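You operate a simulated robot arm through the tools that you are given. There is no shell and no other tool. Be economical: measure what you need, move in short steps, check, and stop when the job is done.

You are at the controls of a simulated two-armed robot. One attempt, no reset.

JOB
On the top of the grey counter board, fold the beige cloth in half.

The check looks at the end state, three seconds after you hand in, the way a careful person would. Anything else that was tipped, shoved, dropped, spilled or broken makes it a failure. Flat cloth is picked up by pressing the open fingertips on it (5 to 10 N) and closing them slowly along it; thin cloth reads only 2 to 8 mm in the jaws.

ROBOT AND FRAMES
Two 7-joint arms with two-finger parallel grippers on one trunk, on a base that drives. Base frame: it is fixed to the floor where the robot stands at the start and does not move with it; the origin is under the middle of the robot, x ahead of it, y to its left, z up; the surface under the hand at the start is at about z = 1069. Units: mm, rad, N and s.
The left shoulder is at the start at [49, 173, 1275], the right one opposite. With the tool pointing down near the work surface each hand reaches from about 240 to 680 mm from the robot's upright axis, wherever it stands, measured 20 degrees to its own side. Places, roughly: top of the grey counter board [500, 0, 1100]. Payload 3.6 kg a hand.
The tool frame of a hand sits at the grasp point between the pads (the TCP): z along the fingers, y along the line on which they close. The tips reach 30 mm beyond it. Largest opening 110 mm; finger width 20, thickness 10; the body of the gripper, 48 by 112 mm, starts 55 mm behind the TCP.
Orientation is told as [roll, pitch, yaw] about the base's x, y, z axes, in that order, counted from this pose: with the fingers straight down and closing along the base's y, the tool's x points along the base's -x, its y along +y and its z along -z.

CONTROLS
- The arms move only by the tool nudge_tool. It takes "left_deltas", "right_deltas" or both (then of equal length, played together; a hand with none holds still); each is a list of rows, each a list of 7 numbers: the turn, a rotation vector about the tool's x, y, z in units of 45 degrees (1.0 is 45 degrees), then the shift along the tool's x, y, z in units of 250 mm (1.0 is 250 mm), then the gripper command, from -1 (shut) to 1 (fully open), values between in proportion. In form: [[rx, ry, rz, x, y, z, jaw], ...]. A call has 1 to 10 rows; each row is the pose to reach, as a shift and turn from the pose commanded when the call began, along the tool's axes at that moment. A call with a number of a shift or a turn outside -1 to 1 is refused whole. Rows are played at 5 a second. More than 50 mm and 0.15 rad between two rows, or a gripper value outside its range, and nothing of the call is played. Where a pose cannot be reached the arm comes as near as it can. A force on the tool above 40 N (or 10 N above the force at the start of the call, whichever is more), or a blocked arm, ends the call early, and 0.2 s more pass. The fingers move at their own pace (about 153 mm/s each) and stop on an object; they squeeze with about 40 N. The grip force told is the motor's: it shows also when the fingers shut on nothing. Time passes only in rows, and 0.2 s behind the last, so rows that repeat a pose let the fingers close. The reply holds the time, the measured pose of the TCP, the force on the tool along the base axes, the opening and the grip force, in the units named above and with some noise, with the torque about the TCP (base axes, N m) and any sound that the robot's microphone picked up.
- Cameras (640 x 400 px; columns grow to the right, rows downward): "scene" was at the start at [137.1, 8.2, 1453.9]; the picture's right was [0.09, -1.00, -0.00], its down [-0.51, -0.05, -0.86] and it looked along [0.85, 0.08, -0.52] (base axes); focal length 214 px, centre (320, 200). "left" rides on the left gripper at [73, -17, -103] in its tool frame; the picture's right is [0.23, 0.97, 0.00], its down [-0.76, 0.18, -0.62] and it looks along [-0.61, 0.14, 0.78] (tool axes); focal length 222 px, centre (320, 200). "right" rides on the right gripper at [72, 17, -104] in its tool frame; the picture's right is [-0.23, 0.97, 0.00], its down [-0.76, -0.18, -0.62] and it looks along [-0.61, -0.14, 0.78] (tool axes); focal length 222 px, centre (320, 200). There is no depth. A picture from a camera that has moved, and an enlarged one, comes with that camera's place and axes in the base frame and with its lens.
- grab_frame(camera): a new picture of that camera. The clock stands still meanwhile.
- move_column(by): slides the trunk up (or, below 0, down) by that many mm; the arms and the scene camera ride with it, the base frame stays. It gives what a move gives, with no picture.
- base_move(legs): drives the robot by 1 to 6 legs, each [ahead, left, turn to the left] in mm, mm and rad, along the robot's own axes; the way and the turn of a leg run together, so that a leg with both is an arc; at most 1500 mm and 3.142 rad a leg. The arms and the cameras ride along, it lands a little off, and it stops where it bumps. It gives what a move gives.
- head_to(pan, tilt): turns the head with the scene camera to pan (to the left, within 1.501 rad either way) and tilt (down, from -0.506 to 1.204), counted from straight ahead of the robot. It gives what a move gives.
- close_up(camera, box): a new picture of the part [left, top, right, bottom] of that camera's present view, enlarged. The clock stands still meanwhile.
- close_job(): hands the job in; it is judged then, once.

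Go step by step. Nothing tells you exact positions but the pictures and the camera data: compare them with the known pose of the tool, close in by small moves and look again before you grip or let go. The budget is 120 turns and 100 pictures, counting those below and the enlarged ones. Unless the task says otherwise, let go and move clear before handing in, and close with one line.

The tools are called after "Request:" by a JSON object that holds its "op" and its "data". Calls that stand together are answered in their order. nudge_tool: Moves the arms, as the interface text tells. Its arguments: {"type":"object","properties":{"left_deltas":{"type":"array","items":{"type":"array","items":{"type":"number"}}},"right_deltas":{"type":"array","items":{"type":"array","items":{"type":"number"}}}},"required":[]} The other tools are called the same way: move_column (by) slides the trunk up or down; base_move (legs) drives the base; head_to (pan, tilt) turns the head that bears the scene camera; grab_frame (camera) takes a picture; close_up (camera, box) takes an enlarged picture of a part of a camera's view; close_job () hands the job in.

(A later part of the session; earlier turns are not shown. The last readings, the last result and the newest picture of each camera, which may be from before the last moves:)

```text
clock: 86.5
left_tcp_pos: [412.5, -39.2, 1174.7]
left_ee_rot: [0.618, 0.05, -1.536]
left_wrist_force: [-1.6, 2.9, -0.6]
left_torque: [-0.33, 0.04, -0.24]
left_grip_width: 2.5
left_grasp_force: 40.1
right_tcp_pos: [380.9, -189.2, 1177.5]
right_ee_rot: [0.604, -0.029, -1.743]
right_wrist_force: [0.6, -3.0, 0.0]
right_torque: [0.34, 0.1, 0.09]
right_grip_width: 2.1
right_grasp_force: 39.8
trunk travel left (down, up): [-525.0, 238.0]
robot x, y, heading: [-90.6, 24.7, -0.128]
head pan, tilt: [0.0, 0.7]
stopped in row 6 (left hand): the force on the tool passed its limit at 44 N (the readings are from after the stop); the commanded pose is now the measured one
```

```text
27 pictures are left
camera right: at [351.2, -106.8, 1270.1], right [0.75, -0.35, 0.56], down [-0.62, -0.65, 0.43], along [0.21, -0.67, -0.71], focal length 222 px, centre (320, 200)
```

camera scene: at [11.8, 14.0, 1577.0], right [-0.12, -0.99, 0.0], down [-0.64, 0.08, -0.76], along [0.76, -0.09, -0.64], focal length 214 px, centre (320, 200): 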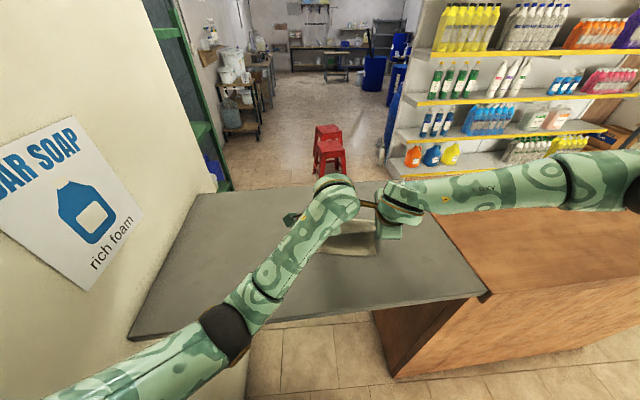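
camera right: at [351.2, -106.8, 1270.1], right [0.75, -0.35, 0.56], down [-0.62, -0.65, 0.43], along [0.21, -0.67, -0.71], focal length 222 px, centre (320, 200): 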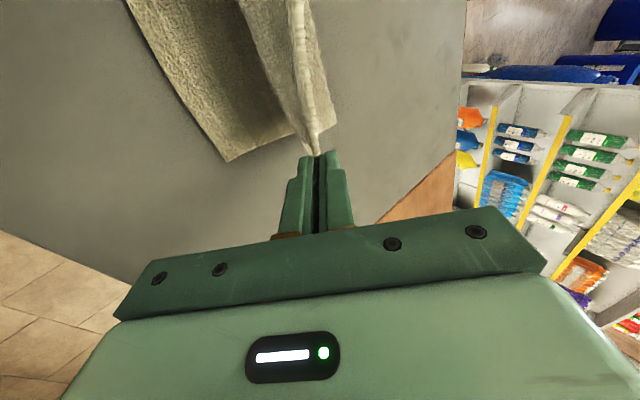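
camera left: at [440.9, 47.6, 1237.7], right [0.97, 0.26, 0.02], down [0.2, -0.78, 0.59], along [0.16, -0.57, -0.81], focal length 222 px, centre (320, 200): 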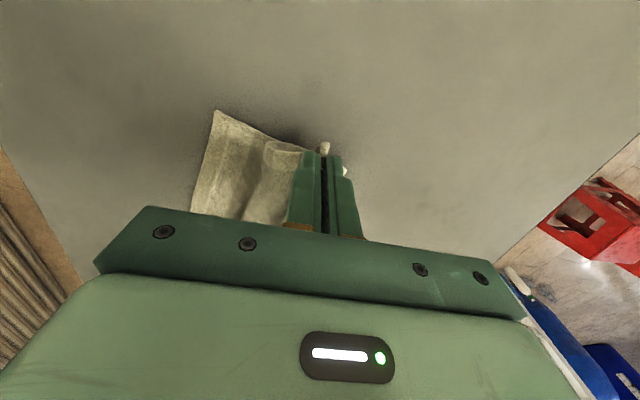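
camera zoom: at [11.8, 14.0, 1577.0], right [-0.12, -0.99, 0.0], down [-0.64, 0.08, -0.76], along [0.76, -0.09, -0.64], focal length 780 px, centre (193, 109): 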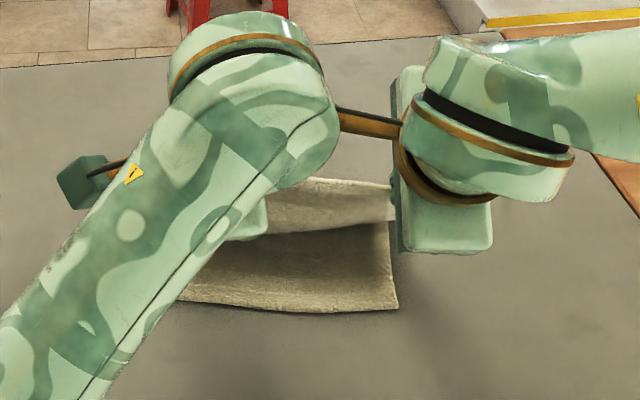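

Tilt worked and the near edge hasn't moved. I continue over and down in small steps.

Request:
{"op": "base_move", "data": {"legs": [[-22, 1, 0]]}}

Request:
{"op": "move_column", "data": {"by": -22}}

Request:
{"op": "base_move", "data": {"legs": [[-16, 1, 0]]}}

Request:
{"op": "move_column", "data": {"by": -20}}

Request:
{"op": "close_up", "data": {"camera": "scene", "box": [280, 150, 430, 260]}}

Request:
{"op": "grab_frame", "data": {"camera": "right"}}

Request:
{"op": "grab_frame", "data": {"camera": "left"}}

```text
clock: 87.3
left_tcp_pos: [392.9, -35.8, 1174.3]
left_ee_rot: [0.616, 0.049, -1.537]
left_wrist_force: [-0.9, 7.9, -0.5]
left_torque: [-0.76, 0.12, -0.5]
left_grip_width: 2.0
left_grasp_force: 40.2
right_tcp_pos: [363.7, -185.5, 1177.0]
right_ee_rot: [0.601, -0.028, -1.744]
right_wrist_force: [-0.4, -8.1, 0.8]
right_torque: [0.84, 0.07, 0.35]
right_grip_width: 2.1
right_grasp_force: 40.4
trunk travel left (down, up): [-525.0, 238.0]
robot x, y, heading: [-110.7, 29.0, -0.123]
head pan, tilt: [0.0, 0.7]
```

```text
clock: 87.8
left_tcp_pos: [414.9, 0.9, 1148.9]
left_ee_rot: [0.653, 0.096, -1.499]
left_wrist_force: [-10.8, -32.6, 3.0]
left_torque: [-0.82, 0.23, -0.71]
left_grip_width: 2.3
left_grasp_force: 39.6
right_tcp_pos: [363.9, -172.4, 1160.2]
right_ee_rot: [0.614, -0.017, -1.707]
right_wrist_force: [11.5, 32.3, -1.9]
right_torque: [0.68, -0.2, 0.44]
right_grip_width: 2.2
right_grasp_force: 39.8
trunk travel left (down, up): [-505.0, 258.0]
robot x, y, heading: [-115.5, 30.1, -0.124]
head pan, tilt: [0.0, 0.7]
stopped: the force on the tool passed its limit at 55 N (the readings are from after the stop); the commanded pose is now the measured one
```

```text
clock: 88.6
left_tcp_pos: [399.8, 1.5, 1147.4]
left_ee_rot: [0.65, 0.098, -1.5]
left_wrist_force: [-13.3, -41.3, 2.7]
left_torque: [-1.03, 0.28, -0.86]
left_grip_width: 2.3
left_grasp_force: 40.3
right_tcp_pos: [347.9, -173.6, 1159.1]
right_ee_rot: [0.614, -0.016, -1.712]
right_wrist_force: [14.8, 41.1, -4.0]
right_torque: [0.9, -0.22, 0.58]
right_grip_width: 2.5
right_grasp_force: 39.6
trunk travel left (down, up): [-505.0, 258.0]
robot x, y, heading: [-129.9, 35.9, -0.126]
head pan, tilt: [0.0, 0.7]
```

```text
clock: 89.0
left_tcp_pos: [409.8, 14.2, 1143.4]
left_ee_rot: [0.676, 0.111, -1.5]
left_wrist_force: [-11.6, -31.9, 2.6]
left_torque: [-0.82, 0.28, -0.72]
left_grip_width: 2.4
left_grasp_force: 39.8
right_tcp_pos: [349.4, -159.4, 1159.5]
right_ee_rot: [0.627, -0.001, -1.675]
right_wrist_force: [14.2, 33.5, -4.3]
right_torque: [0.77, -0.22, 0.45]
right_grip_width: 2.3
right_grasp_force: 40.0
trunk travel left (down, up): [-501.0, 262.0]
robot x, y, heading: [-127.7, 31.0, -0.121]
head pan, tilt: [0.0, 0.7]
stopped: the force on the tool passed its limit at 64 N (the readings are from after the stop); the commanded pose is now the measured one
```

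```text
3.64 times, centred on (355, 205) of scene
camera zoom: at [-19.2, 20.4, 1552.1], right [-0.12, -0.99, 0.0], down [-0.64, 0.08, -0.76], along [0.76, -0.09, -0.65], focal length 780 px, centre (193, 182)
```

zoom: 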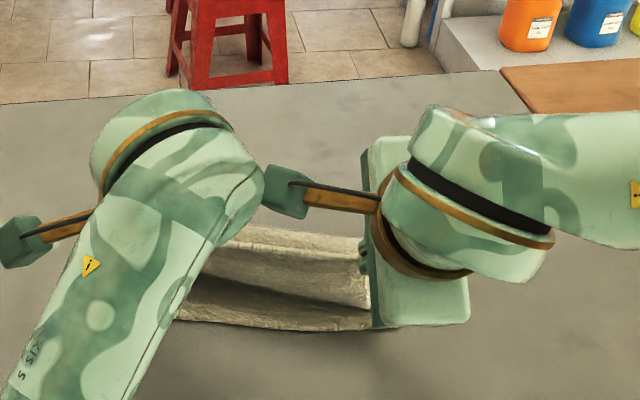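

```text
25 pictures are left
camera right: at [310.4, -81.8, 1253.2], right [0.76, -0.31, 0.57], down [-0.58, -0.7, 0.4], along [0.28, -0.64, -0.72], focal length 222 px, centre (320, 200)
```

right: 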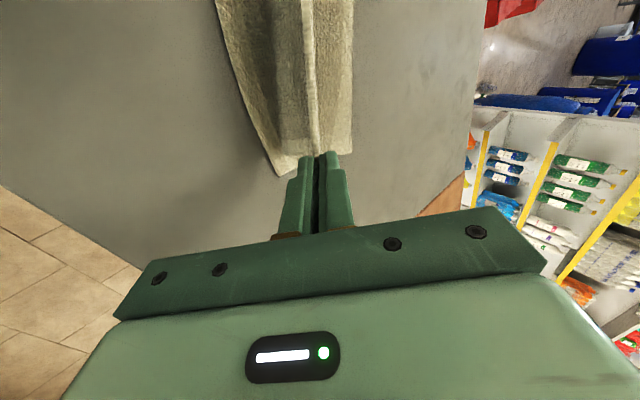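

```text
24 pictures are left
camera left: at [327.8, 73.9, 1220.3], right [0.75, 0.21, 0.63], down [-0.19, -0.84, 0.51], along [0.64, -0.5, -0.59], focal length 222 px, centre (320, 200)
```

left: 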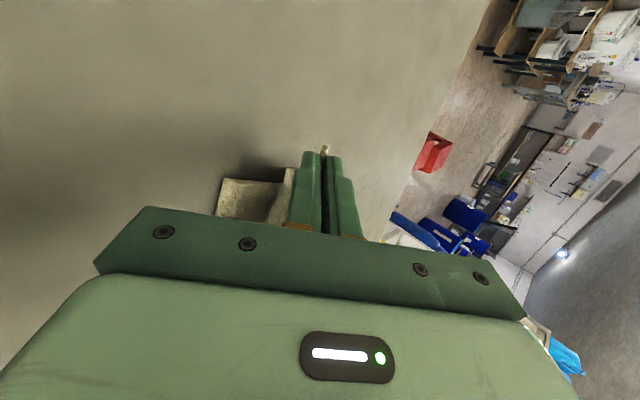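

The trunk motion again made the left arm creep sideways and stretch the cloth. I bring the left hand back by arm motion to relax it.

Request:
{"op": "nudge_tool", "data": {"left_deltas": [[0, 0, 0, -0.04, -0.03, -0.02, -1], [0, 0, 0, -0.07, -0.06, -0.05, -1], [0, 0, 0, -0.092, -0.103, -0.082, -1]]}}

```text
clock: 89.3
left_tcp_pos: [409.6, 15.5, 1146.2]
left_ee_rot: [0.693, 0.115, -1.492]
left_wrist_force: [-10.3, -26.4, 3.7]
left_torque: [-0.68, 0.26, -0.61]
left_grip_width: 2.5
left_grasp_force: 40.1
right_tcp_pos: [347.4, -154.9, 1163.1]
right_ee_rot: [0.632, 0.003, -1.661]
right_wrist_force: [11.6, 27.0, -2.7]
right_torque: [0.63, -0.21, 0.39]
right_grip_width: 2.0
right_grasp_force: 39.9
trunk travel left (down, up): [-501.0, 262.0]
robot x, y, heading: [-127.4, 37.9, -0.126]
head pan, tilt: [0.0, 0.7]
stopped in row 1 (right hand): the force on the tool passed its limit at 48 N (the readings are from after the stop); the commanded pose is now the measured one
```

Request:
{"op": "nudge_tool", "data": {"right_deltas": [[0, 0, 0, 0.03, 0, 0, -1], [0, 0, 0, 0.06, 0, 0, -1], [0, 0, 0, 0.09, 0, 0, -1]]}}

```text
clock: 90.1
left_tcp_pos: [411.5, 19.3, 1145.2]
left_ee_rot: [0.687, 0.124, -1.48]
left_wrist_force: [-2.8, -7.1, 0.6]
left_torque: [-0.19, 0.12, -0.15]
left_grip_width: 2.3
left_grasp_force: 39.3
right_tcp_pos: [350.5, -141.5, 1160.0]
right_ee_rot: [0.627, -0.003, -1.683]
right_wrist_force: [-2.1, -12.9, -0.3]
right_torque: [2.23, -0.55, 1.54]
right_grip_width: 2.2
right_grasp_force: 40.2
trunk travel left (down, up): [-501.0, 262.0]
robot x, y, heading: [-123.9, 31.9, -0.125]
head pan, tilt: [0.0, 0.7]
```

Request:
{"op": "close_up", "data": {"camera": "scene", "box": [270, 140, 430, 270]}}

```text
3.08 times, centred on (350, 205) of scene
camera zoom: at [-21.0, 19.7, 1552.4], right [-0.12, -0.99, 0.0], down [-0.64, 0.08, -0.76], along [0.76, -0.1, -0.64], focal length 660 px, centre (228, 185)
```

zoom: 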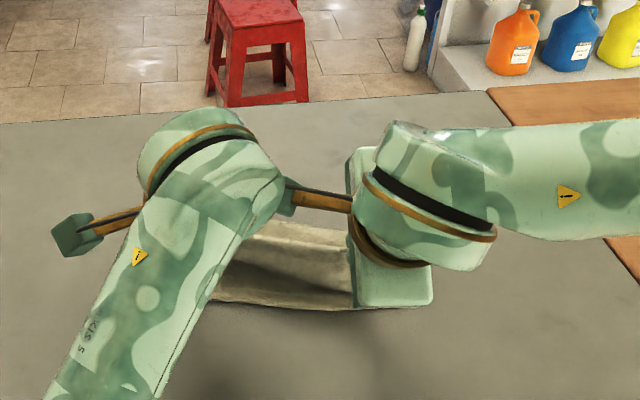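

The near edge still hasn't moved; the hands are just skewed and shifted to the left of it. A base turn of 0.2 rad with a sideways drive re-aligns both hands rigidly without stretching the cloth.

Request:
{"op": "base_move", "data": {"legs": [[-17, -137, 0.2]]}}

Request:
{"op": "nudge_tool", "data": {"left_deltas": [[0, 0, 0, 0, -0.03, 0.04, -1], [0, 0, 0, 0, -0.06, 0.08, -1]], "right_deltas": [[0, 0, 0, 0, -0.045, 0.06, -1], [0, 0, 0, 0, -0.09, 0.123, -1]]}}

Request:
{"op": "close_up", "data": {"camera": "scene", "box": [240, 130, 440, 290]}}

```text
clock: 91.3
left_tcp_pos: [389.3, -9.8, 1145.7]
left_ee_rot: [0.69, 0.124, -1.333]
left_wrist_force: [-2.2, -8.0, 0.9]
left_torque: [-0.13, 0.02, -0.1]
left_grip_width: 2.7
left_grasp_force: 40.3
right_tcp_pos: [351.9, -178.6, 1158.7]
right_ee_rot: [0.627, 0.002, -1.529]
right_wrist_force: [-0.4, -0.1, -2.1]
right_torque: [0.79, -0.24, 0.63]
right_grip_width: 2.3
right_grasp_force: 40.4
trunk travel left (down, up): [-501.0, 262.0]
robot x, y, heading: [-146.6, -77.6, 0.024]
head pan, tilt: [0.0, 0.7]
stopped in leg 1: the force on the tool passed its limit at 41 N (the readings are from after the stop); the commanded pose is now the measured one
```

```text
clock: 92.0
left_tcp_pos: [390.6, -3.0, 1121.7]
left_ee_rot: [0.695, 0.123, -1.332]
left_wrist_force: [-3.8, -12.2, -0.6]
left_torque: [-0.23, 0.09, -0.31]
left_grip_width: 2.4
left_grasp_force: 40.1
right_tcp_pos: [352.0, -173.5, 1121.0]
right_ee_rot: [0.624, 0.0, -1.527]
right_wrist_force: [3.7, 12.0, 0.0]
right_torque: [0.34, -0.1, 0.11]
right_grip_width: 2.2
right_grasp_force: 40.5
trunk travel left (down, up): [-501.0, 262.0]
robot x, y, heading: [-148.2, -75.2, 0.023]
head pan, tilt: [0.0, 0.7]
```

```text
2.50 times, centred on (340, 210) of scene
camera zoom: at [-38.7, -73.5, 1552.4], right [0.03, -1.0, 0.0], down [-0.64, -0.02, -0.76], along [0.76, 0.02, -0.64], focal length 536 px, centre (270, 175)
```

zoom: 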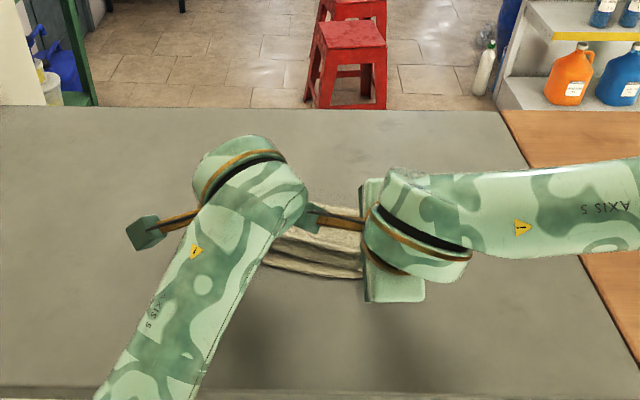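

Hands are nearly on target and the near edge is unmoved. One last small shift, then I lower and release.

Request:
{"op": "base_move", "data": {"legs": [[-14, -8, 0]]}}

Request:
{"op": "nudge_tool", "data": {"left_deltas": [[0, 0, 0, -0.01, -0.02, 0.025, -1], [0, 0, 0, -0.02, -0.036, 0.046, -1]], "right_deltas": [[0, 0, 0, 0.005, -0.02, 0.025, -1], [0, 0, 0, 0.01, -0.035, 0.049, -1]]}}

Request:
{"op": "grab_frame", "data": {"camera": "right"}}

Request:
{"op": "grab_frame", "data": {"camera": "left"}}

```text
clock: 92.7
left_tcp_pos: [376.2, -8.6, 1121.1]
left_ee_rot: [0.693, 0.124, -1.329]
left_wrist_force: [-3.1, -12.7, 0.1]
left_torque: [-0.31, 0.08, -0.32]
left_grip_width: 2.7
left_grasp_force: 40.1
right_tcp_pos: [339.6, -179.2, 1119.4]
right_ee_rot: [0.626, -0.002, -1.528]
right_wrist_force: [4.2, 13.2, 0.9]
right_torque: [0.36, -0.11, 0.14]
right_grip_width: 2.4
right_grasp_force: 40.0
trunk travel left (down, up): [-501.0, 262.0]
robot x, y, heading: [-163.2, -84.6, 0.027]
head pan, tilt: [0.0, 0.7]
```

```text
clock: 93.3
left_tcp_pos: [381.0, -9.5, 1109.5]
left_ee_rot: [0.705, 0.127, -1.325]
left_wrist_force: [-3.8, -11.1, -0.7]
left_torque: [-0.24, 0.11, -0.29]
left_grip_width: 2.6
left_grasp_force: 39.9
right_tcp_pos: [337.4, -178.5, 1106.1]
right_ee_rot: [0.627, 0.0, -1.526]
right_wrist_force: [2.9, 12.4, 1.3]
right_torque: [0.31, -0.14, 0.15]
right_grip_width: 2.1
right_grasp_force: 39.7
trunk travel left (down, up): [-501.0, 262.0]
robot x, y, heading: [-163.1, -84.7, 0.029]
head pan, tilt: [0.0, 0.7]
```

```text
21 pictures are left
camera right: at [288.1, -107.5, 1199.5], right [0.8, -0.19, 0.57], down [-0.48, -0.78, 0.4], along [0.37, -0.59, -0.72], focal length 222 px, centre (320, 200)
```

right: 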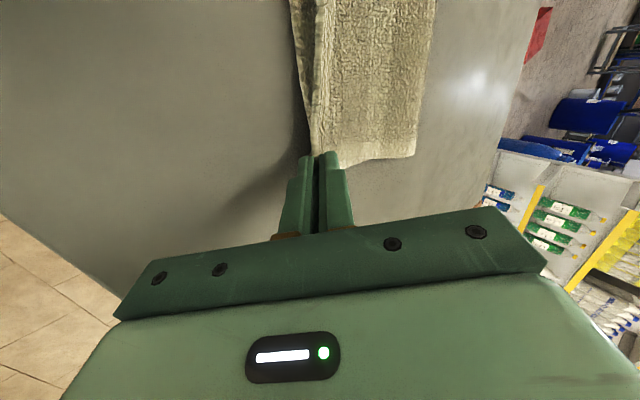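

```text
20 pictures are left
camera left: at [287.7, 33.5, 1186.0], right [0.68, 0.32, 0.66], down [-0.06, -0.87, 0.49], along [0.73, -0.37, -0.58], focal length 222 px, centre (320, 200)
```

left: 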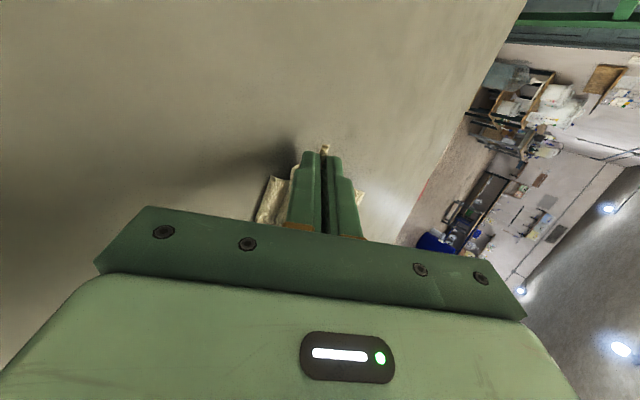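

The layer now runs flat from the jaws toward the fold. I relax the side tension slightly and open.

Request:
{"op": "nudge_tool", "data": {"left_deltas": [[0, 0, 0, -0.008, 0, 0, -1], [0, 0, 0, -0.008, 0, 0, -0.9], [0, 0, 0, -0.008, 0, 0, -0.8], [0, 0, 0, -0.008, 0, 0, -0.7], [0, 0, 0, -0.008, 0, 0, -0.7]], "right_deltas": [[0, 0, 0, 0.01, 0, 0, -1], [0, 0, 0, 0.01, 0, 0, -0.9], [0, 0, 0, 0.01, 0, 0, -0.8], [0, 0, 0, 0.01, 0, 0, -0.7], [0, 0, 0, 0.01, 0, 0, -0.7]]}}

Request:
{"op": "nudge_tool", "data": {"left_deltas": [[0, 0, 0, 0, 0, -0.1, -0.7], [0, 0, 0, 0, 0, -0.25, -0.7], [0, 0, 0, 0, 0, -0.4, -0.7]], "right_deltas": [[0, 0, 0, 0, 0, -0.1, -0.7], [0, 0, 0, 0, 0, -0.25, -0.7], [0, 0, 0, 0, 0, -0.4, -0.7]]}}

Request:
{"op": "grab_frame", "data": {"camera": "scene"}}

```text
clock: 94.5
left_tcp_pos: [381.8, -4.1, 1106.4]
left_ee_rot: [0.706, 0.142, -1.317]
left_wrist_force: [0.0, 0.4, -0.2]
left_torque: [0.01, 0.01, -0.03]
left_grip_width: 16.4
left_grasp_force: 0.1
right_tcp_pos: [338.7, -176.7, 1105.9]
right_ee_rot: [0.628, -0.001, -1.526]
right_wrist_force: [-0.1, 1.2, 0.5]
right_torque: [0.03, -0.01, 0.0]
right_grip_width: 16.4
right_grasp_force: 0.0
trunk travel left (down, up): [-501.0, 262.0]
robot x, y, heading: [-163.1, -83.8, 0.028]
head pan, tilt: [0.0, 0.7]
```

```text
clock: 95.2
left_tcp_pos: [360.7, 39.9, 1165.5]
left_ee_rot: [0.79, 0.241, -1.229]
left_wrist_force: [0.4, -0.4, -0.3]
left_torque: [-0.03, -0.02, -0.03]
left_grip_width: 16.3
left_grasp_force: 0.0
right_tcp_pos: [296.5, -178.5, 1161.0]
right_ee_rot: [0.627, 0.001, -1.529]
right_wrist_force: [0.1, 1.0, 0.4]
right_torque: [0.01, -0.03, -0.02]
right_grip_width: 16.7
right_grasp_force: 0.1
trunk travel left (down, up): [-501.0, 262.0]
robot x, y, heading: [-162.7, -85.2, 0.023]
head pan, tilt: [0.0, 0.7]
stopped in row 3 (left hand): the arm was blocked; the commanded pose is now the measured one
```

```text
19 pictures are left
camera scene: at [-53.8, -80.3, 1552.5], right [0.03, -1.0, 0.0], down [-0.64, -0.02, -0.76], along [0.76, 0.02, -0.64], focal length 214 px, centre (320, 200)
```

scene: 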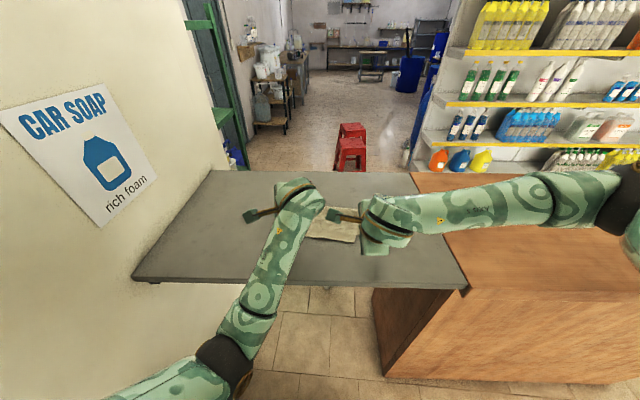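

Released. I back off for a clear view.

Request:
{"op": "base_move", "data": {"legs": [[-140, 0, 0]]}}

Request:
{"op": "grab_frame", "data": {"camera": "scene"}}

Request:
{"op": "grab_frame", "data": {"camera": "right"}}

```text
clock: 96.5
left_tcp_pos: [220.8, 34.3, 1165.4]
left_ee_rot: [0.789, 0.242, -1.234]
left_wrist_force: [-0.1, 0.3, 0.2]
left_torque: [0.01, 0.0, 0.01]
left_grip_width: 16.5
left_grasp_force: 0.1
right_tcp_pos: [154.9, -183.8, 1162.1]
right_ee_rot: [0.629, 0.0, -1.529]
right_wrist_force: [0.6, 0.4, 0.0]
right_torque: [-0.02, 0.03, -0.01]
right_grip_width: 16.4
right_grasp_force: 0.1
trunk travel left (down, up): [-501.0, 262.0]
robot x, y, heading: [-303.2, -85.3, 0.025]
head pan, tilt: [0.0, 0.7]
```

```text
18 pictures are left
camera scene: at [-195.1, -83.8, 1552.5], right [0.02, -1.0, 0.0], down [-0.64, -0.02, -0.77], along [0.76, 0.02, -0.64], focal length 214 px, centre (320, 200)
```

scene: 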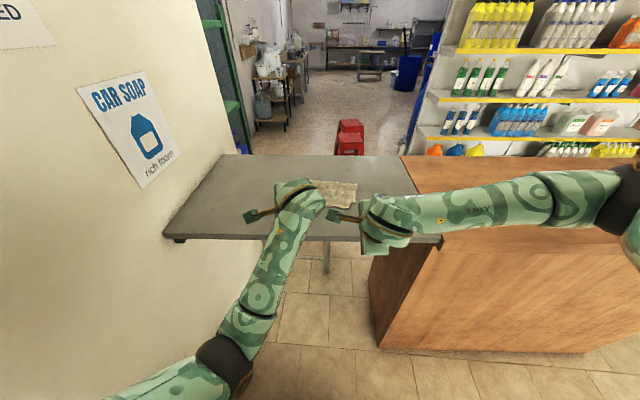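

```text
17 pictures are left
camera right: at [105.7, -112.0, 1254.9], right [0.8, -0.19, 0.57], down [-0.48, -0.78, 0.4], along [0.37, -0.59, -0.71], focal length 222 px, centre (320, 200)
```

right: 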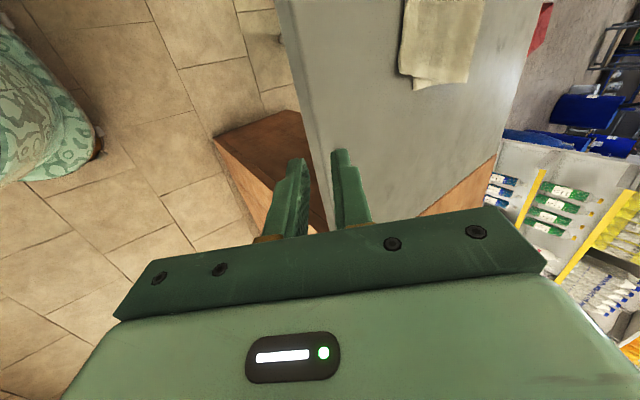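

Request:
{"op": "nudge_tool", "data": {"right_deltas": [[0, 0, 0, -0.15, 0, 0, -0.7], [0, 0, 0, -0.3, 0, 0, -0.7], [0, 0, 0, -0.45, 0, 0, -0.7]]}}

Request:
{"op": "base_move", "data": {"legs": [[0, -60, 0]]}}

Request:
{"op": "close_up", "data": {"camera": "scene", "box": [250, 150, 370, 220]}}

Request:
{"op": "close_up", "data": {"camera": "right", "box": [340, 0, 540, 120]}}

```text
clock: 97.3
left_tcp_pos: [222.0, 34.7, 1164.3]
left_ee_rot: [0.791, 0.243, -1.232]
left_wrist_force: [-0.4, 0.1, 0.7]
left_torque: [0.01, 0.02, -0.01]
left_grip_width: 16.7
left_grasp_force: 0.1
right_tcp_pos: [159.4, -298.0, 1160.2]
right_ee_rot: [0.629, -0.002, -1.529]
right_wrist_force: [-0.3, -0.2, 0.1]
right_torque: [0.06, -0.02, 0.05]
right_grip_width: 16.8
right_grasp_force: 0.0
trunk travel left (down, up): [-501.0, 262.0]
robot x, y, heading: [-302.7, -85.0, 0.021]
head pan, tilt: [0.0, 0.7]
```

```text
clock: 98.3
left_tcp_pos: [222.7, -28.9, 1164.2]
left_ee_rot: [0.789, 0.245, -1.234]
left_wrist_force: [0.6, 0.0, -0.1]
left_torque: [-0.01, -0.01, 0.02]
left_grip_width: 16.7
left_grasp_force: 0.1
right_tcp_pos: [162.0, -359.7, 1160.7]
right_ee_rot: [0.628, 0.0, -1.53]
right_wrist_force: [0.3, -1.0, -0.4]
right_torque: [0.03, -0.01, 0.0]
right_grip_width: 16.3
right_grasp_force: 0.0
trunk travel left (down, up): [-501.0, 262.0]
robot x, y, heading: [-303.4, -144.8, 0.024]
head pan, tilt: [0.0, 0.7]
```

```text
5.33 times, centred on (310, 185) of scene
camera zoom: at [-193.0, -147.5, 1552.4], right [0.02, -1.0, 0.0], down [-0.64, -0.01, -0.76], along [0.76, 0.02, -0.64], focal length 1144 px, centre (373, 280)
```

zoom: 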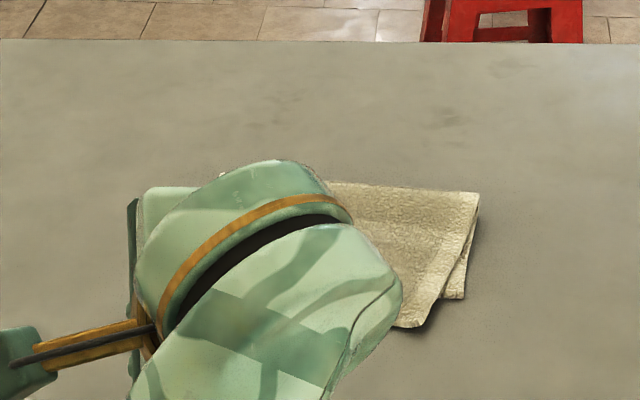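

```text
3.20 times, centred on (440, 60) of right
camera zoom: at [112.5, -289.6, 1253.9], right [0.8, -0.2, 0.57], down [-0.48, -0.78, 0.4], along [0.37, -0.59, -0.72], focal length 711 px, centre (-64, 648)
```

zoom: 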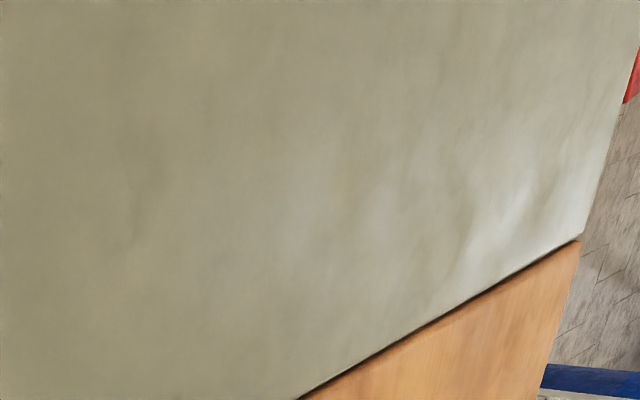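

The fold now looks flat. I shift left to see the whole piece.

Request:
{"op": "base_move", "data": {"legs": [[0, 200, 0]]}}

Request:
{"op": "head_to", "data": {"pan": -0.25, "tilt": 0.65}}

Request:
{"op": "close_up", "data": {"camera": "scene", "box": [250, 130, 410, 240]}}

```text
clock: 99.9
left_tcp_pos: [217.8, 184.1, 1163.6]
left_ee_rot: [0.788, 0.244, -1.236]
left_wrist_force: [0.5, 0.9, 0.1]
left_torque: [-0.01, -0.02, 0.01]
left_grip_width: 16.5
left_grasp_force: 0.1
right_tcp_pos: [157.7, -149.2, 1160.8]
right_ee_rot: [0.627, -0.004, -1.533]
right_wrist_force: [0.6, 0.2, 0.4]
right_torque: [0.0, 0.01, 0.0]
right_grip_width: 16.8
right_grasp_force: 0.1
trunk travel left (down, up): [-501.0, 262.0]
robot x, y, heading: [-305.6, 63.0, 0.018]
head pan, tilt: [0.0, 0.7]
```

```text
clock: 100.7
left_tcp_pos: [219.7, 182.9, 1164.9]
left_ee_rot: [0.791, 0.244, -1.233]
left_wrist_force: [-0.2, -1.4, 0.3]
left_torque: [0.01, -0.02, 0.02]
left_grip_width: 16.6
left_grasp_force: 0.1
right_tcp_pos: [157.4, -149.2, 1160.9]
right_ee_rot: [0.627, -0.003, -1.532]
right_wrist_force: [-0.4, 0.1, 1.0]
right_torque: [0.01, 0.01, -0.01]
right_grip_width: 16.4
right_grasp_force: 0.0
trunk travel left (down, up): [-501.0, 262.0]
robot x, y, heading: [-306.2, 64.7, 0.019]
head pan, tilt: [-0.25, 0.649]
```

```text
3.64 times, centred on (330, 185) of scene
camera zoom: at [-197.9, 43.7, 1556.7], right [-0.23, -0.97, 0.0], down [-0.59, 0.14, -0.8], along [0.78, -0.18, -0.61], focal length 780 px, centre (284, 254)
```

zoom: 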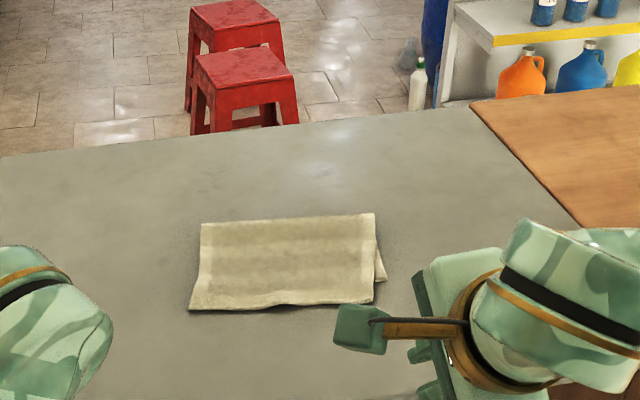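

The cloth is now folded flat, but the top layer overhangs the lower near edge by about 25–30 mm and sits slightly askew. I want a better alignment, so I reset the hands (upright, yaw ≈ 0) to re-grip the overhanging top edge, which lies as a single layer on the counter.

Request:
{"op": "nudge_tool", "data": {"left_deltas": [[0.14, -0.04, 0, 0, 0, -0.05, -0.6], [0.28, -0.09, 0, 0, 0, -0.1, -0.6], [0.42, -0.13, 0, 0, 0, -0.15, -0.6], [0.56, -0.17, 0, 0, 0, -0.2, -0.6], [0.7, -0.21, 0, 0, 0, -0.25, -0.6], [0.84, -0.26, 0, 0, 0, -0.25, -0.6], [1, -0.31, 0, 0, 0, -0.25, -0.6]], "right_deltas": [[0.12, 0, 0, -0.05, 0, -0.05, -0.6], [0.24, 0, 0, -0.1, 0, -0.1, -0.6], [0.36, 0, 0, -0.15, 0, -0.15, -0.6], [0.48, 0, 0, -0.2, 0, -0.2, -0.6], [0.6, 0, 0, -0.2, 0, -0.25, -0.6], [0.72, 0, 0, -0.2, 0, -0.25, -0.6], [0.8, 0, 0, -0.2, 0, -0.25, -0.6]]}}

Request:
{"op": "nudge_tool", "data": {"left_deltas": [[0, 0, -0.17, 0, 0, 0, -0.6], [0, 0, -0.34, 0, 0, 0, -0.6], [0, 0, -0.5, 0, 0, 0, -0.6], [0, 0, -0.67, 0, 0, 0, -0.6], [0, 0, -0.84, 0, 0, 0, -0.6], [0, 0, -1, 0, 0, 0, -0.6]], "right_deltas": [[0, 0, -0.17, 0, 0, 0, -0.6], [0, 0, -0.34, 0, 0, 0, -0.6], [0, 0, -0.5, 0, 0, 0, -0.6], [0, 0, -0.67, 0, 0, 0, -0.6], [0, 0, -0.84, 0, 0, 0, -0.6], [0, 0, -1, 0, 0, 0, -0.6]]}}

Request:
{"op": "nudge_tool", "data": {"left_deltas": [[0, 0, -0.15, 0, 0, 0, -0.6], [0, 0, -0.3, 0, 0, 0, -0.6], [0, 0, -0.45, 0, 0, 0, -0.6], [0, 0, -0.6, 0, 0, 0, -0.6]], "right_deltas": [[0, 0, -0.15, 0, 0, 0, -0.6], [0, 0, -0.3, 0, 0, 0, -0.6], [0, 0, -0.4, 0, 0, 0, -0.6], [0, 0, -0.5, 0, 0, 0, -0.6]]}}

```text
clock: 102.3
left_tcp_pos: [242.1, 149.2, 1168.1]
left_ee_rot: [-0.016, 0.023, -1.327]
left_wrist_force: [-0.8, 0.3, -0.9]
left_torque: [0.01, 0.05, -0.03]
left_grip_width: 22.0
left_grasp_force: 0.0
left hand out of reach, approached as far as the arm can: row 4, 5, 6, 7
right_tcp_pos: [122.9, -199.0, 1209.9]
right_ee_rot: [-0.004, -0.002, -1.532]
right_wrist_force: [-0.1, 0.3, 0.6]
right_torque: [-0.04, 0.02, 0.02]
right_grip_width: 21.8
right_grasp_force: 0.0
trunk travel left (down, up): [-501.0, 262.0]
robot x, y, heading: [-302.3, 60.5, 0.019]
head pan, tilt: [-0.25, 0.649]
```

```text
clock: 103.7
left_tcp_pos: [240.7, 151.3, 1171.7]
left_ee_rot: [0.009, 0.027, -0.537]
left_wrist_force: [1.0, 0.5, -0.6]
left_torque: [0.01, 0.02, 0.03]
left_grip_width: 22.1
left_grasp_force: 0.1
right_tcp_pos: [121.9, -200.6, 1212.1]
right_ee_rot: [-0.002, 0.0, -0.745]
right_wrist_force: [-0.6, 0.4, -0.3]
right_torque: [-0.02, 0.02, 0.01]
right_grip_width: 22.1
right_grasp_force: 0.1
trunk travel left (down, up): [-501.0, 262.0]
robot x, y, heading: [-307.0, 63.0, 0.018]
head pan, tilt: [-0.25, 0.649]
```

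```text
clock: 104.7
left_tcp_pos: [242.5, 151.9, 1170.7]
left_ee_rot: [0.019, 0.02, -0.066]
left_wrist_force: [-0.3, 0.1, 0.4]
left_torque: [-0.05, 0.0, -0.01]
left_grip_width: 21.8
left_grasp_force: 0.1
right_tcp_pos: [122.6, -199.2, 1209.6]
right_ee_rot: [-0.004, 0.0, -0.353]
right_wrist_force: [0.6, -0.2, -0.5]
right_torque: [0.0, 0.0, 0.0]
right_grip_width: 22.1
right_grasp_force: 0.1
trunk travel left (down, up): [-501.0, 262.0]
robot x, y, heading: [-302.8, 62.4, 0.023]
head pan, tilt: [-0.25, 0.649]
```

Orientation is fine. I pull the left hand inward to get off its stretch limit.

Request:
{"op": "nudge_tool", "data": {"left_deltas": [[0, 0, 0, 0.1, 0, -0.05, -0.6], [0, 0, 0, 0.2, 0, -0.1, -0.6], [0, 0, 0, 0.3, 0, -0.15, -0.6], [0, 0, 0, 0.4, 0, -0.2, -0.6]]}}

```text
clock: 105.7
left_tcp_pos: [241.7, 150.5, 1170.4]
left_ee_rot: [0.02, 0.02, -0.068]
left_wrist_force: [-1.0, 0.4, -0.2]
left_torque: [0.01, 0.0, 0.01]
left_grip_width: 22.1
left_grasp_force: 0.1
left hand out of reach, approached as far as the arm can: row 1, 2, 3, 4
right_tcp_pos: [123.7, -198.7, 1211.6]
right_ee_rot: [-0.002, -0.001, -0.353]
right_wrist_force: [-0.8, 0.3, -0.2]
right_torque: [-0.01, 0.01, 0.01]
right_grip_width: 22.0
right_grasp_force: 0.0
trunk travel left (down, up): [-501.0, 262.0]
robot x, y, heading: [-308.1, 65.1, 0.022]
head pan, tilt: [-0.25, 0.649]
```

Locked in radius again, but base plus right-arm motion worked well in this posture before, so I use that. I drive so the left hand sits over the top layer's near-left corner, then bring the right hand to its corner.

Request:
{"op": "base_move", "data": {"legs": [[120, -170, 0]]}}

Request:
{"op": "nudge_tool", "data": {"right_deltas": [[0, 0, 0, -0.01, 0.15, 0, -0.6], [0, 0, 0, -0.02, 0.3, 0, -0.6], [0, 0, 0, -0.03, 0.45, 0, -0.6], [0, 0, 0, -0.04, 0.6, 0.05, -0.6], [0, 0, 0, -0.05, 0.75, 0.1, -0.6], [0, 0, 0, -0.06, 0.87, 0.15, -0.6]]}}

Request:
{"op": "grab_frame", "data": {"camera": "left"}}

Request:
{"op": "grab_frame", "data": {"camera": "right"}}

```text
clock: 107.4
left_tcp_pos: [367.7, -23.4, 1170.8]
left_ee_rot: [0.022, 0.018, -0.067]
left_wrist_force: [-0.6, -0.3, -0.1]
left_torque: [0.01, 0.03, 0.03]
left_grip_width: 21.9
left_grasp_force: 0.0
right_tcp_pos: [251.5, -372.9, 1209.2]
right_ee_rot: [-0.001, 0.0, -0.349]
right_wrist_force: [0.2, -0.2, 0.5]
right_torque: [0.04, 0.01, -0.01]
right_grip_width: 21.7
right_grasp_force: 0.1
trunk travel left (down, up): [-501.0, 262.0]
robot x, y, heading: [-178.8, -112.4, 0.02]
head pan, tilt: [-0.25, 0.649]
```

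```text
clock: 108.8
left_tcp_pos: [369.7, -20.8, 1171.0]
left_ee_rot: [0.02, 0.02, -0.067]
left_wrist_force: [-0.4, -0.7, -0.5]
left_torque: [-0.03, 0.03, 0.01]
left_grip_width: 22.2
left_grasp_force: 0.0
right_tcp_pos: [339.5, -172.7, 1170.2]
right_ee_rot: [-0.003, 0.0, -0.35]
right_wrist_force: [-0.2, 0.3, -0.6]
right_torque: [0.02, 0.0, 0.01]
right_grip_width: 22.1
right_grasp_force: 0.0
trunk travel left (down, up): [-501.0, 262.0]
robot x, y, heading: [-178.7, -112.5, 0.024]
head pan, tilt: [-0.25, 0.649]
```

```text
13 pictures are left
camera left: at [296.6, -34.9, 1274.6], right [-0.16, 0.99, 0.02], down [0.78, 0.11, 0.61], along [0.6, 0.12, -0.79], focal length 222 px, centre (320, 200)
```

left: 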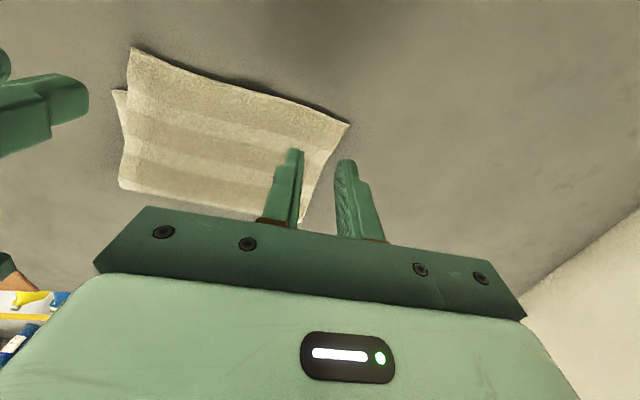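

```text
12 pictures are left
camera right: at [277.7, -131.3, 1273.9], right [0.55, 0.84, 0.0], down [0.65, -0.43, 0.62], along [0.52, -0.34, -0.78], focal length 222 px, centre (320, 200)
```

right: 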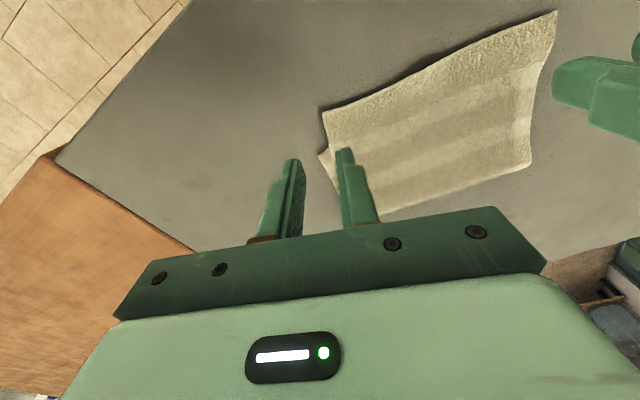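

The top layer is about 137 mm deep and the lower about 100 mm, so the fold line needs to shift ~18 mm outward. I align over the overhanging corners and descend.

Request:
{"op": "base_move", "data": {"legs": [[0, 9, 0]]}}

Request:
{"op": "nudge_tool", "data": {"left_deltas": [[0, 0, 0, 0, 0, 0.07, -0.6], [0, 0, 0, 0, 0, 0.14, -0.6], [0, 0, 0, 0, 0, 0.21, -0.6]], "right_deltas": [[0, 0, 0, 0, 0.03, 0.07, -0.6], [0, 0, 0, 0, 0.056, 0.14, -0.6], [0, 0, 0, 0, 0.056, 0.21, -0.6]]}}

Request:
{"op": "grab_frame", "data": {"camera": "left"}}

Request:
{"op": "grab_frame", "data": {"camera": "right"}}

```text
clock: 109.5
left_tcp_pos: [367.7, -15.8, 1171.2]
left_ee_rot: [0.021, 0.021, -0.066]
left_wrist_force: [-0.7, -1.0, 0.8]
left_torque: [0.06, 0.01, 0.02]
left_grip_width: 22.0
left_grasp_force: 0.0
right_tcp_pos: [338.3, -166.5, 1171.3]
right_ee_rot: [-0.004, -0.002, -0.354]
right_wrist_force: [0.2, -0.3, -0.9]
right_torque: [0.02, -0.02, 0.01]
right_grip_width: 22.2
right_grasp_force: 0.1
trunk travel left (down, up): [-501.0, 262.0]
robot x, y, heading: [-178.9, -105.1, 0.028]
head pan, tilt: [-0.25, 0.649]
```

```text
clock: 110.3
left_tcp_pos: [365.4, -12.4, 1119.4]
left_ee_rot: [0.02, 0.021, -0.066]
left_wrist_force: [-0.4, 0.0, 0.1]
left_torque: [0.0, -0.03, 0.02]
left_grip_width: 21.7
left_grasp_force: 0.2
right_tcp_pos: [344.7, -152.8, 1119.3]
right_ee_rot: [-0.001, 0.002, -0.352]
right_wrist_force: [-0.3, 0.3, -0.2]
right_torque: [-0.01, 0.0, 0.02]
right_grip_width: 22.1
right_grasp_force: 0.1
trunk travel left (down, up): [-501.0, 262.0]
robot x, y, heading: [-180.9, -101.3, 0.026]
head pan, tilt: [-0.25, 0.649]
```

```text
11 pictures are left
camera left: at [294.7, -26.2, 1222.6], right [-0.16, 0.99, 0.02], down [0.78, 0.11, 0.61], along [0.6, 0.12, -0.79], focal length 222 px, centre (320, 200)
```

left: 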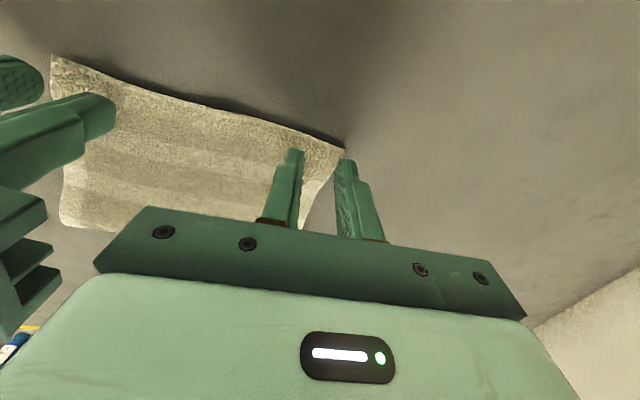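

```text
10 pictures are left
camera right: at [282.2, -111.0, 1222.1], right [0.55, 0.84, 0.0], down [0.65, -0.43, 0.62], along [0.52, -0.34, -0.78], focal length 222 px, centre (320, 200)
```

right: 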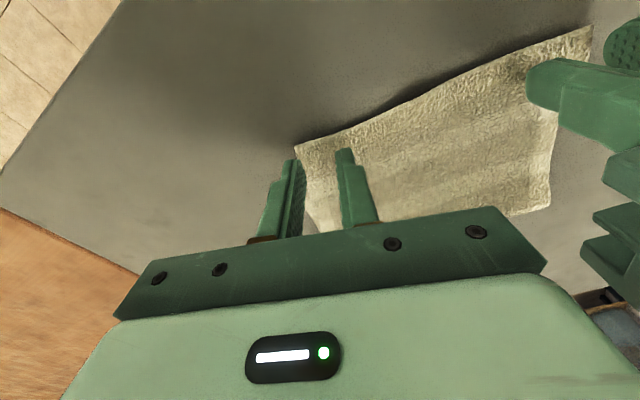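

Request:
{"op": "nudge_tool", "data": {"left_deltas": [[0, 0, 0, 0, 0, 0.03, -0.7], [0, 0, 0, 0, 0, 0.055, -0.7], [0, 0, 0, 0, 0, 0.064, -0.7]], "right_deltas": [[0, 0, 0, 0, 0.012, 0.03, -0.7], [0, 0, 0, 0, 0.012, 0.055, -0.7], [0, 0, 0, 0, 0.012, 0.064, -0.7]]}}

Request:
{"op": "nudge_tool", "data": {"left_deltas": [[0, 0, 0, 0, 0, 0.002, -0.7], [0, 0, 0, 0, 0, 0.004, -0.7]], "right_deltas": [[0, 0, 0, 0, 0, 0.002, -0.7], [0, 0, 0, 0, 0, 0.004, -0.7]]}}

```text
clock: 111.1
left_tcp_pos: [367.0, -12.7, 1105.7]
left_ee_rot: [0.019, 0.017, -0.067]
left_wrist_force: [-0.1, -0.2, 2.0]
left_torque: [-0.08, -0.03, 0.0]
left_grip_width: 16.4
left_grasp_force: 0.0
right_tcp_pos: [345.2, -150.3, 1103.8]
right_ee_rot: [-0.001, 0.0, -0.352]
right_wrist_force: [0.3, -0.6, 1.9]
right_torque: [-0.01, -0.01, 0.03]
right_grip_width: 16.3
right_grasp_force: 0.0
trunk travel left (down, up): [-501.0, 262.0]
robot x, y, heading: [-178.5, -102.7, 0.029]
head pan, tilt: [-0.25, 0.649]
```

```text
clock: 111.7
left_tcp_pos: [366.9, -12.5, 1104.3]
left_ee_rot: [0.02, 0.018, -0.066]
left_wrist_force: [-0.7, -0.8, 3.8]
left_torque: [-0.07, -0.01, 0.02]
left_grip_width: 16.8
left_grasp_force: 0.1
right_tcp_pos: [345.4, -149.3, 1102.9]
right_ee_rot: [-0.002, 0.001, -0.354]
right_wrist_force: [-0.2, 0.8, 4.5]
right_torque: [0.02, -0.04, 0.01]
right_grip_width: 16.7
right_grasp_force: 0.4
trunk travel left (down, up): [-501.0, 262.0]
robot x, y, heading: [-179.8, -101.1, 0.023]
head pan, tilt: [-0.25, 0.649]
```

Light contact on both. I press slightly and close slowly.

Request:
{"op": "nudge_tool", "data": {"left_deltas": [[0, 0, 0, 0, 0, 0.005, -0.7], [0, 0, 0, 0, 0, 0.005, -0.74], [0, 0, 0, 0, 0, 0.005, -0.78], [0, 0, 0, 0, 0, 0.005, -0.82], [0, 0, 0, 0, 0, 0.005, -0.86], [0, 0, 0, 0, 0, 0.005, -0.9], [0, 0, 0, 0, 0, 0.005, -0.95], [0, 0, 0, 0, 0, 0.005, -1], [0, 0, 0, 0, 0, 0.005, -1], [0, 0, 0, 0, 0, 0.005, -1]], "right_deltas": [[0, 0, 0, 0, 0, 0.004, -0.7], [0, 0, 0, 0, 0, 0.004, -0.74], [0, 0, 0, 0, 0, 0.004, -0.78], [0, 0, 0, 0, 0, 0.004, -0.82], [0, 0, 0, 0, 0, 0.004, -0.86], [0, 0, 0, 0, 0, 0.004, -0.9], [0, 0, 0, 0, 0, 0.004, -0.95], [0, 0, 0, 0, 0, 0.004, -1], [0, 0, 0, 0, 0, 0.004, -1], [0, 0, 0, 0, 0, 0.004, -1]]}}

Request:
{"op": "nudge_tool", "data": {"left_deltas": [[0, 0, 0, 0, 0, -0.06, -1], [0, 0, 0, 0, 0, -0.12, -1]], "right_deltas": [[0, 0, 0, 0, 0.01, -0.06, -1], [0, 0, 0, 0, 0.016, -0.12, -1]]}}

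Request:
{"op": "grab_frame", "data": {"camera": "right"}}

```text
clock: 113.9
left_tcp_pos: [365.7, -13.2, 1102.2]
left_ee_rot: [0.018, 0.017, -0.067]
left_wrist_force: [0.3, -3.5, 14.7]
left_torque: [-0.17, -0.06, -0.01]
left_grip_width: 0.0
left_grasp_force: 37.7
right_tcp_pos: [343.3, -151.1, 1101.7]
right_ee_rot: [-0.001, 0.001, -0.352]
right_wrist_force: [0.2, 2.4, 9.7]
right_torque: [0.06, -0.01, 0.0]
right_grip_width: 0.0
right_grasp_force: 37.9
trunk travel left (down, up): [-501.0, 262.0]
robot x, y, heading: [-179.9, -103.3, 0.024]
head pan, tilt: [-0.25, 0.649]
```

```text
clock: 114.5
left_tcp_pos: [367.2, -13.2, 1129.2]
left_ee_rot: [0.021, 0.02, -0.066]
left_wrist_force: [-0.7, -0.2, 0.1]
left_torque: [0.01, -0.02, 0.0]
left_grip_width: 0.0
left_grasp_force: 37.8
right_tcp_pos: [345.8, -145.5, 1130.3]
right_ee_rot: [-0.004, 0.0, -0.352]
right_wrist_force: [-0.4, -0.6, 0.7]
right_torque: [0.01, -0.04, 0.01]
right_grip_width: 0.3
right_grasp_force: 38.0
trunk travel left (down, up): [-501.0, 262.0]
robot x, y, heading: [-178.3, -103.5, 0.021]
head pan, tilt: [-0.25, 0.649]
```

```text
9 pictures are left
camera right: at [283.6, -104.2, 1232.9], right [0.55, 0.84, 0.0], down [0.65, -0.43, 0.62], along [0.52, -0.34, -0.78], focal length 222 px, centre (320, 200)
```

right: 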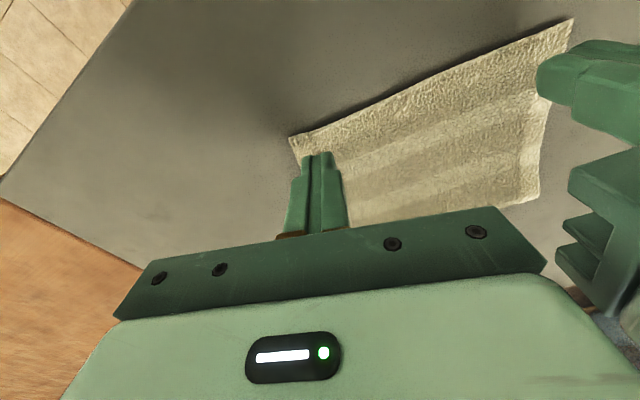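

The jaws closed on nothing, so the ruck was too small. I retry with the wider 22 mm opening and slightly firmer pressure, as worked before.

Request:
{"op": "base_move", "data": {"legs": [[0, -3, 0]]}}

Request:
{"op": "nudge_tool", "data": {"left_deltas": [[0, 0, 0, 0, 0, 0.0, -0.6], [0, 0, 0, 0, 0, 0.05, -0.6], [0, 0, 0, 0, 0, 0.1, -0.6], [0, 0, 0, 0, 0, 0.108, -0.6]], "right_deltas": [[0, 0, 0, 0, 0.004, 0, -0.6], [0, 0, 0, 0, 0.004, 0.05, -0.6], [0, 0, 0, 0, 0.004, 0.1, -0.6], [0, 0, 0, 0, 0.004, 0.112, -0.6]]}}

```text
clock: 115.2
left_tcp_pos: [367.7, -14.9, 1130.6]
left_ee_rot: [0.019, 0.019, -0.067]
left_wrist_force: [-0.2, -0.2, 0.6]
left_torque: [-0.02, -0.01, -0.01]
left_grip_width: 0.0
left_grasp_force: 37.9
right_tcp_pos: [346.3, -148.2, 1130.1]
right_ee_rot: [-0.002, 0.0, -0.353]
right_wrist_force: [0.1, -0.3, -0.1]
right_torque: [0.01, 0.01, -0.01]
right_grip_width: 0.0
right_grasp_force: 37.8
trunk travel left (down, up): [-501.0, 262.0]
robot x, y, heading: [-178.9, -106.3, 0.027]
head pan, tilt: [-0.25, 0.649]
```

```text
clock: 116.2
left_tcp_pos: [367.9, -16.0, 1104.1]
left_ee_rot: [0.017, 0.017, -0.065]
left_wrist_force: [1.2, -0.4, 5.3]
left_torque: [-0.08, -0.07, 0.03]
left_grip_width: 21.9
left_grasp_force: 0.0
right_tcp_pos: [347.6, -147.4, 1104.1]
right_ee_rot: [-0.001, -0.003, -0.352]
right_wrist_force: [1.4, -0.4, 7.5]
right_torque: [0.08, -0.11, 0.0]
right_grip_width: 22.1
right_grasp_force: 0.3
trunk travel left (down, up): [-501.0, 262.0]
robot x, y, heading: [-183.7, -104.2, 0.025]
head pan, tilt: [-0.25, 0.649]
```

Request:
{"op": "nudge_tool", "data": {"left_deltas": [[0, 0, 0, 0, 0, 0.004, -0.6], [0, 0, 0, 0, 0, 0.004, -0.66], [0, 0, 0, 0, 0, 0.004, -0.72], [0, 0, 0, 0, 0, 0.004, -0.78], [0, 0, 0, 0, 0, 0.003, -0.84], [0, 0, 0, 0, 0, 0.002, -0.9], [0, 0, 0, 0, 0, 0.001, -0.95], [0, 0, 0, 0, 0, 0, -1], [0, 0, 0, 0, 0, 0, -1], [0, 0, 0, 0, 0, 0, -1]], "right_deltas": [[0, 0, 0, 0, 0, 0.003, -0.6], [0, 0, 0, 0, 0, 0.003, -0.66], [0, 0, 0, 0, 0, 0.003, -0.72], [0, 0, 0, 0, 0, 0.003, -0.78], [0, 0, 0, 0, 0, 0.002, -0.84], [0, 0, 0, 0, 0, 0.001, -0.9], [0, 0, 0, 0, 0, 0, -0.95], [0, 0, 0, 0, 0, 0, -1], [0, 0, 0, 0, 0, 0, -1], [0, 0, 0, 0, 0, 0, -1]]}}

```text
clock: 118.4
left_tcp_pos: [366.2, -16.2, 1103.0]
left_ee_rot: [0.018, 0.019, -0.067]
left_wrist_force: [-3.3, -12.8, 3.7]
left_torque: [-0.46, 0.09, -0.17]
left_grip_width: 3.2
left_grasp_force: 39.5
right_tcp_pos: [345.3, -147.8, 1103.9]
right_ee_rot: [-0.002, 0.001, -0.351]
right_wrist_force: [2.4, 14.6, 9.3]
right_torque: [0.49, -0.15, 0.06]
right_grip_width: 3.6
right_grasp_force: 40.3
trunk travel left (down, up): [-501.0, 262.0]
robot x, y, heading: [-179.3, -106.5, 0.021]
head pan, tilt: [-0.25, 0.649]
```

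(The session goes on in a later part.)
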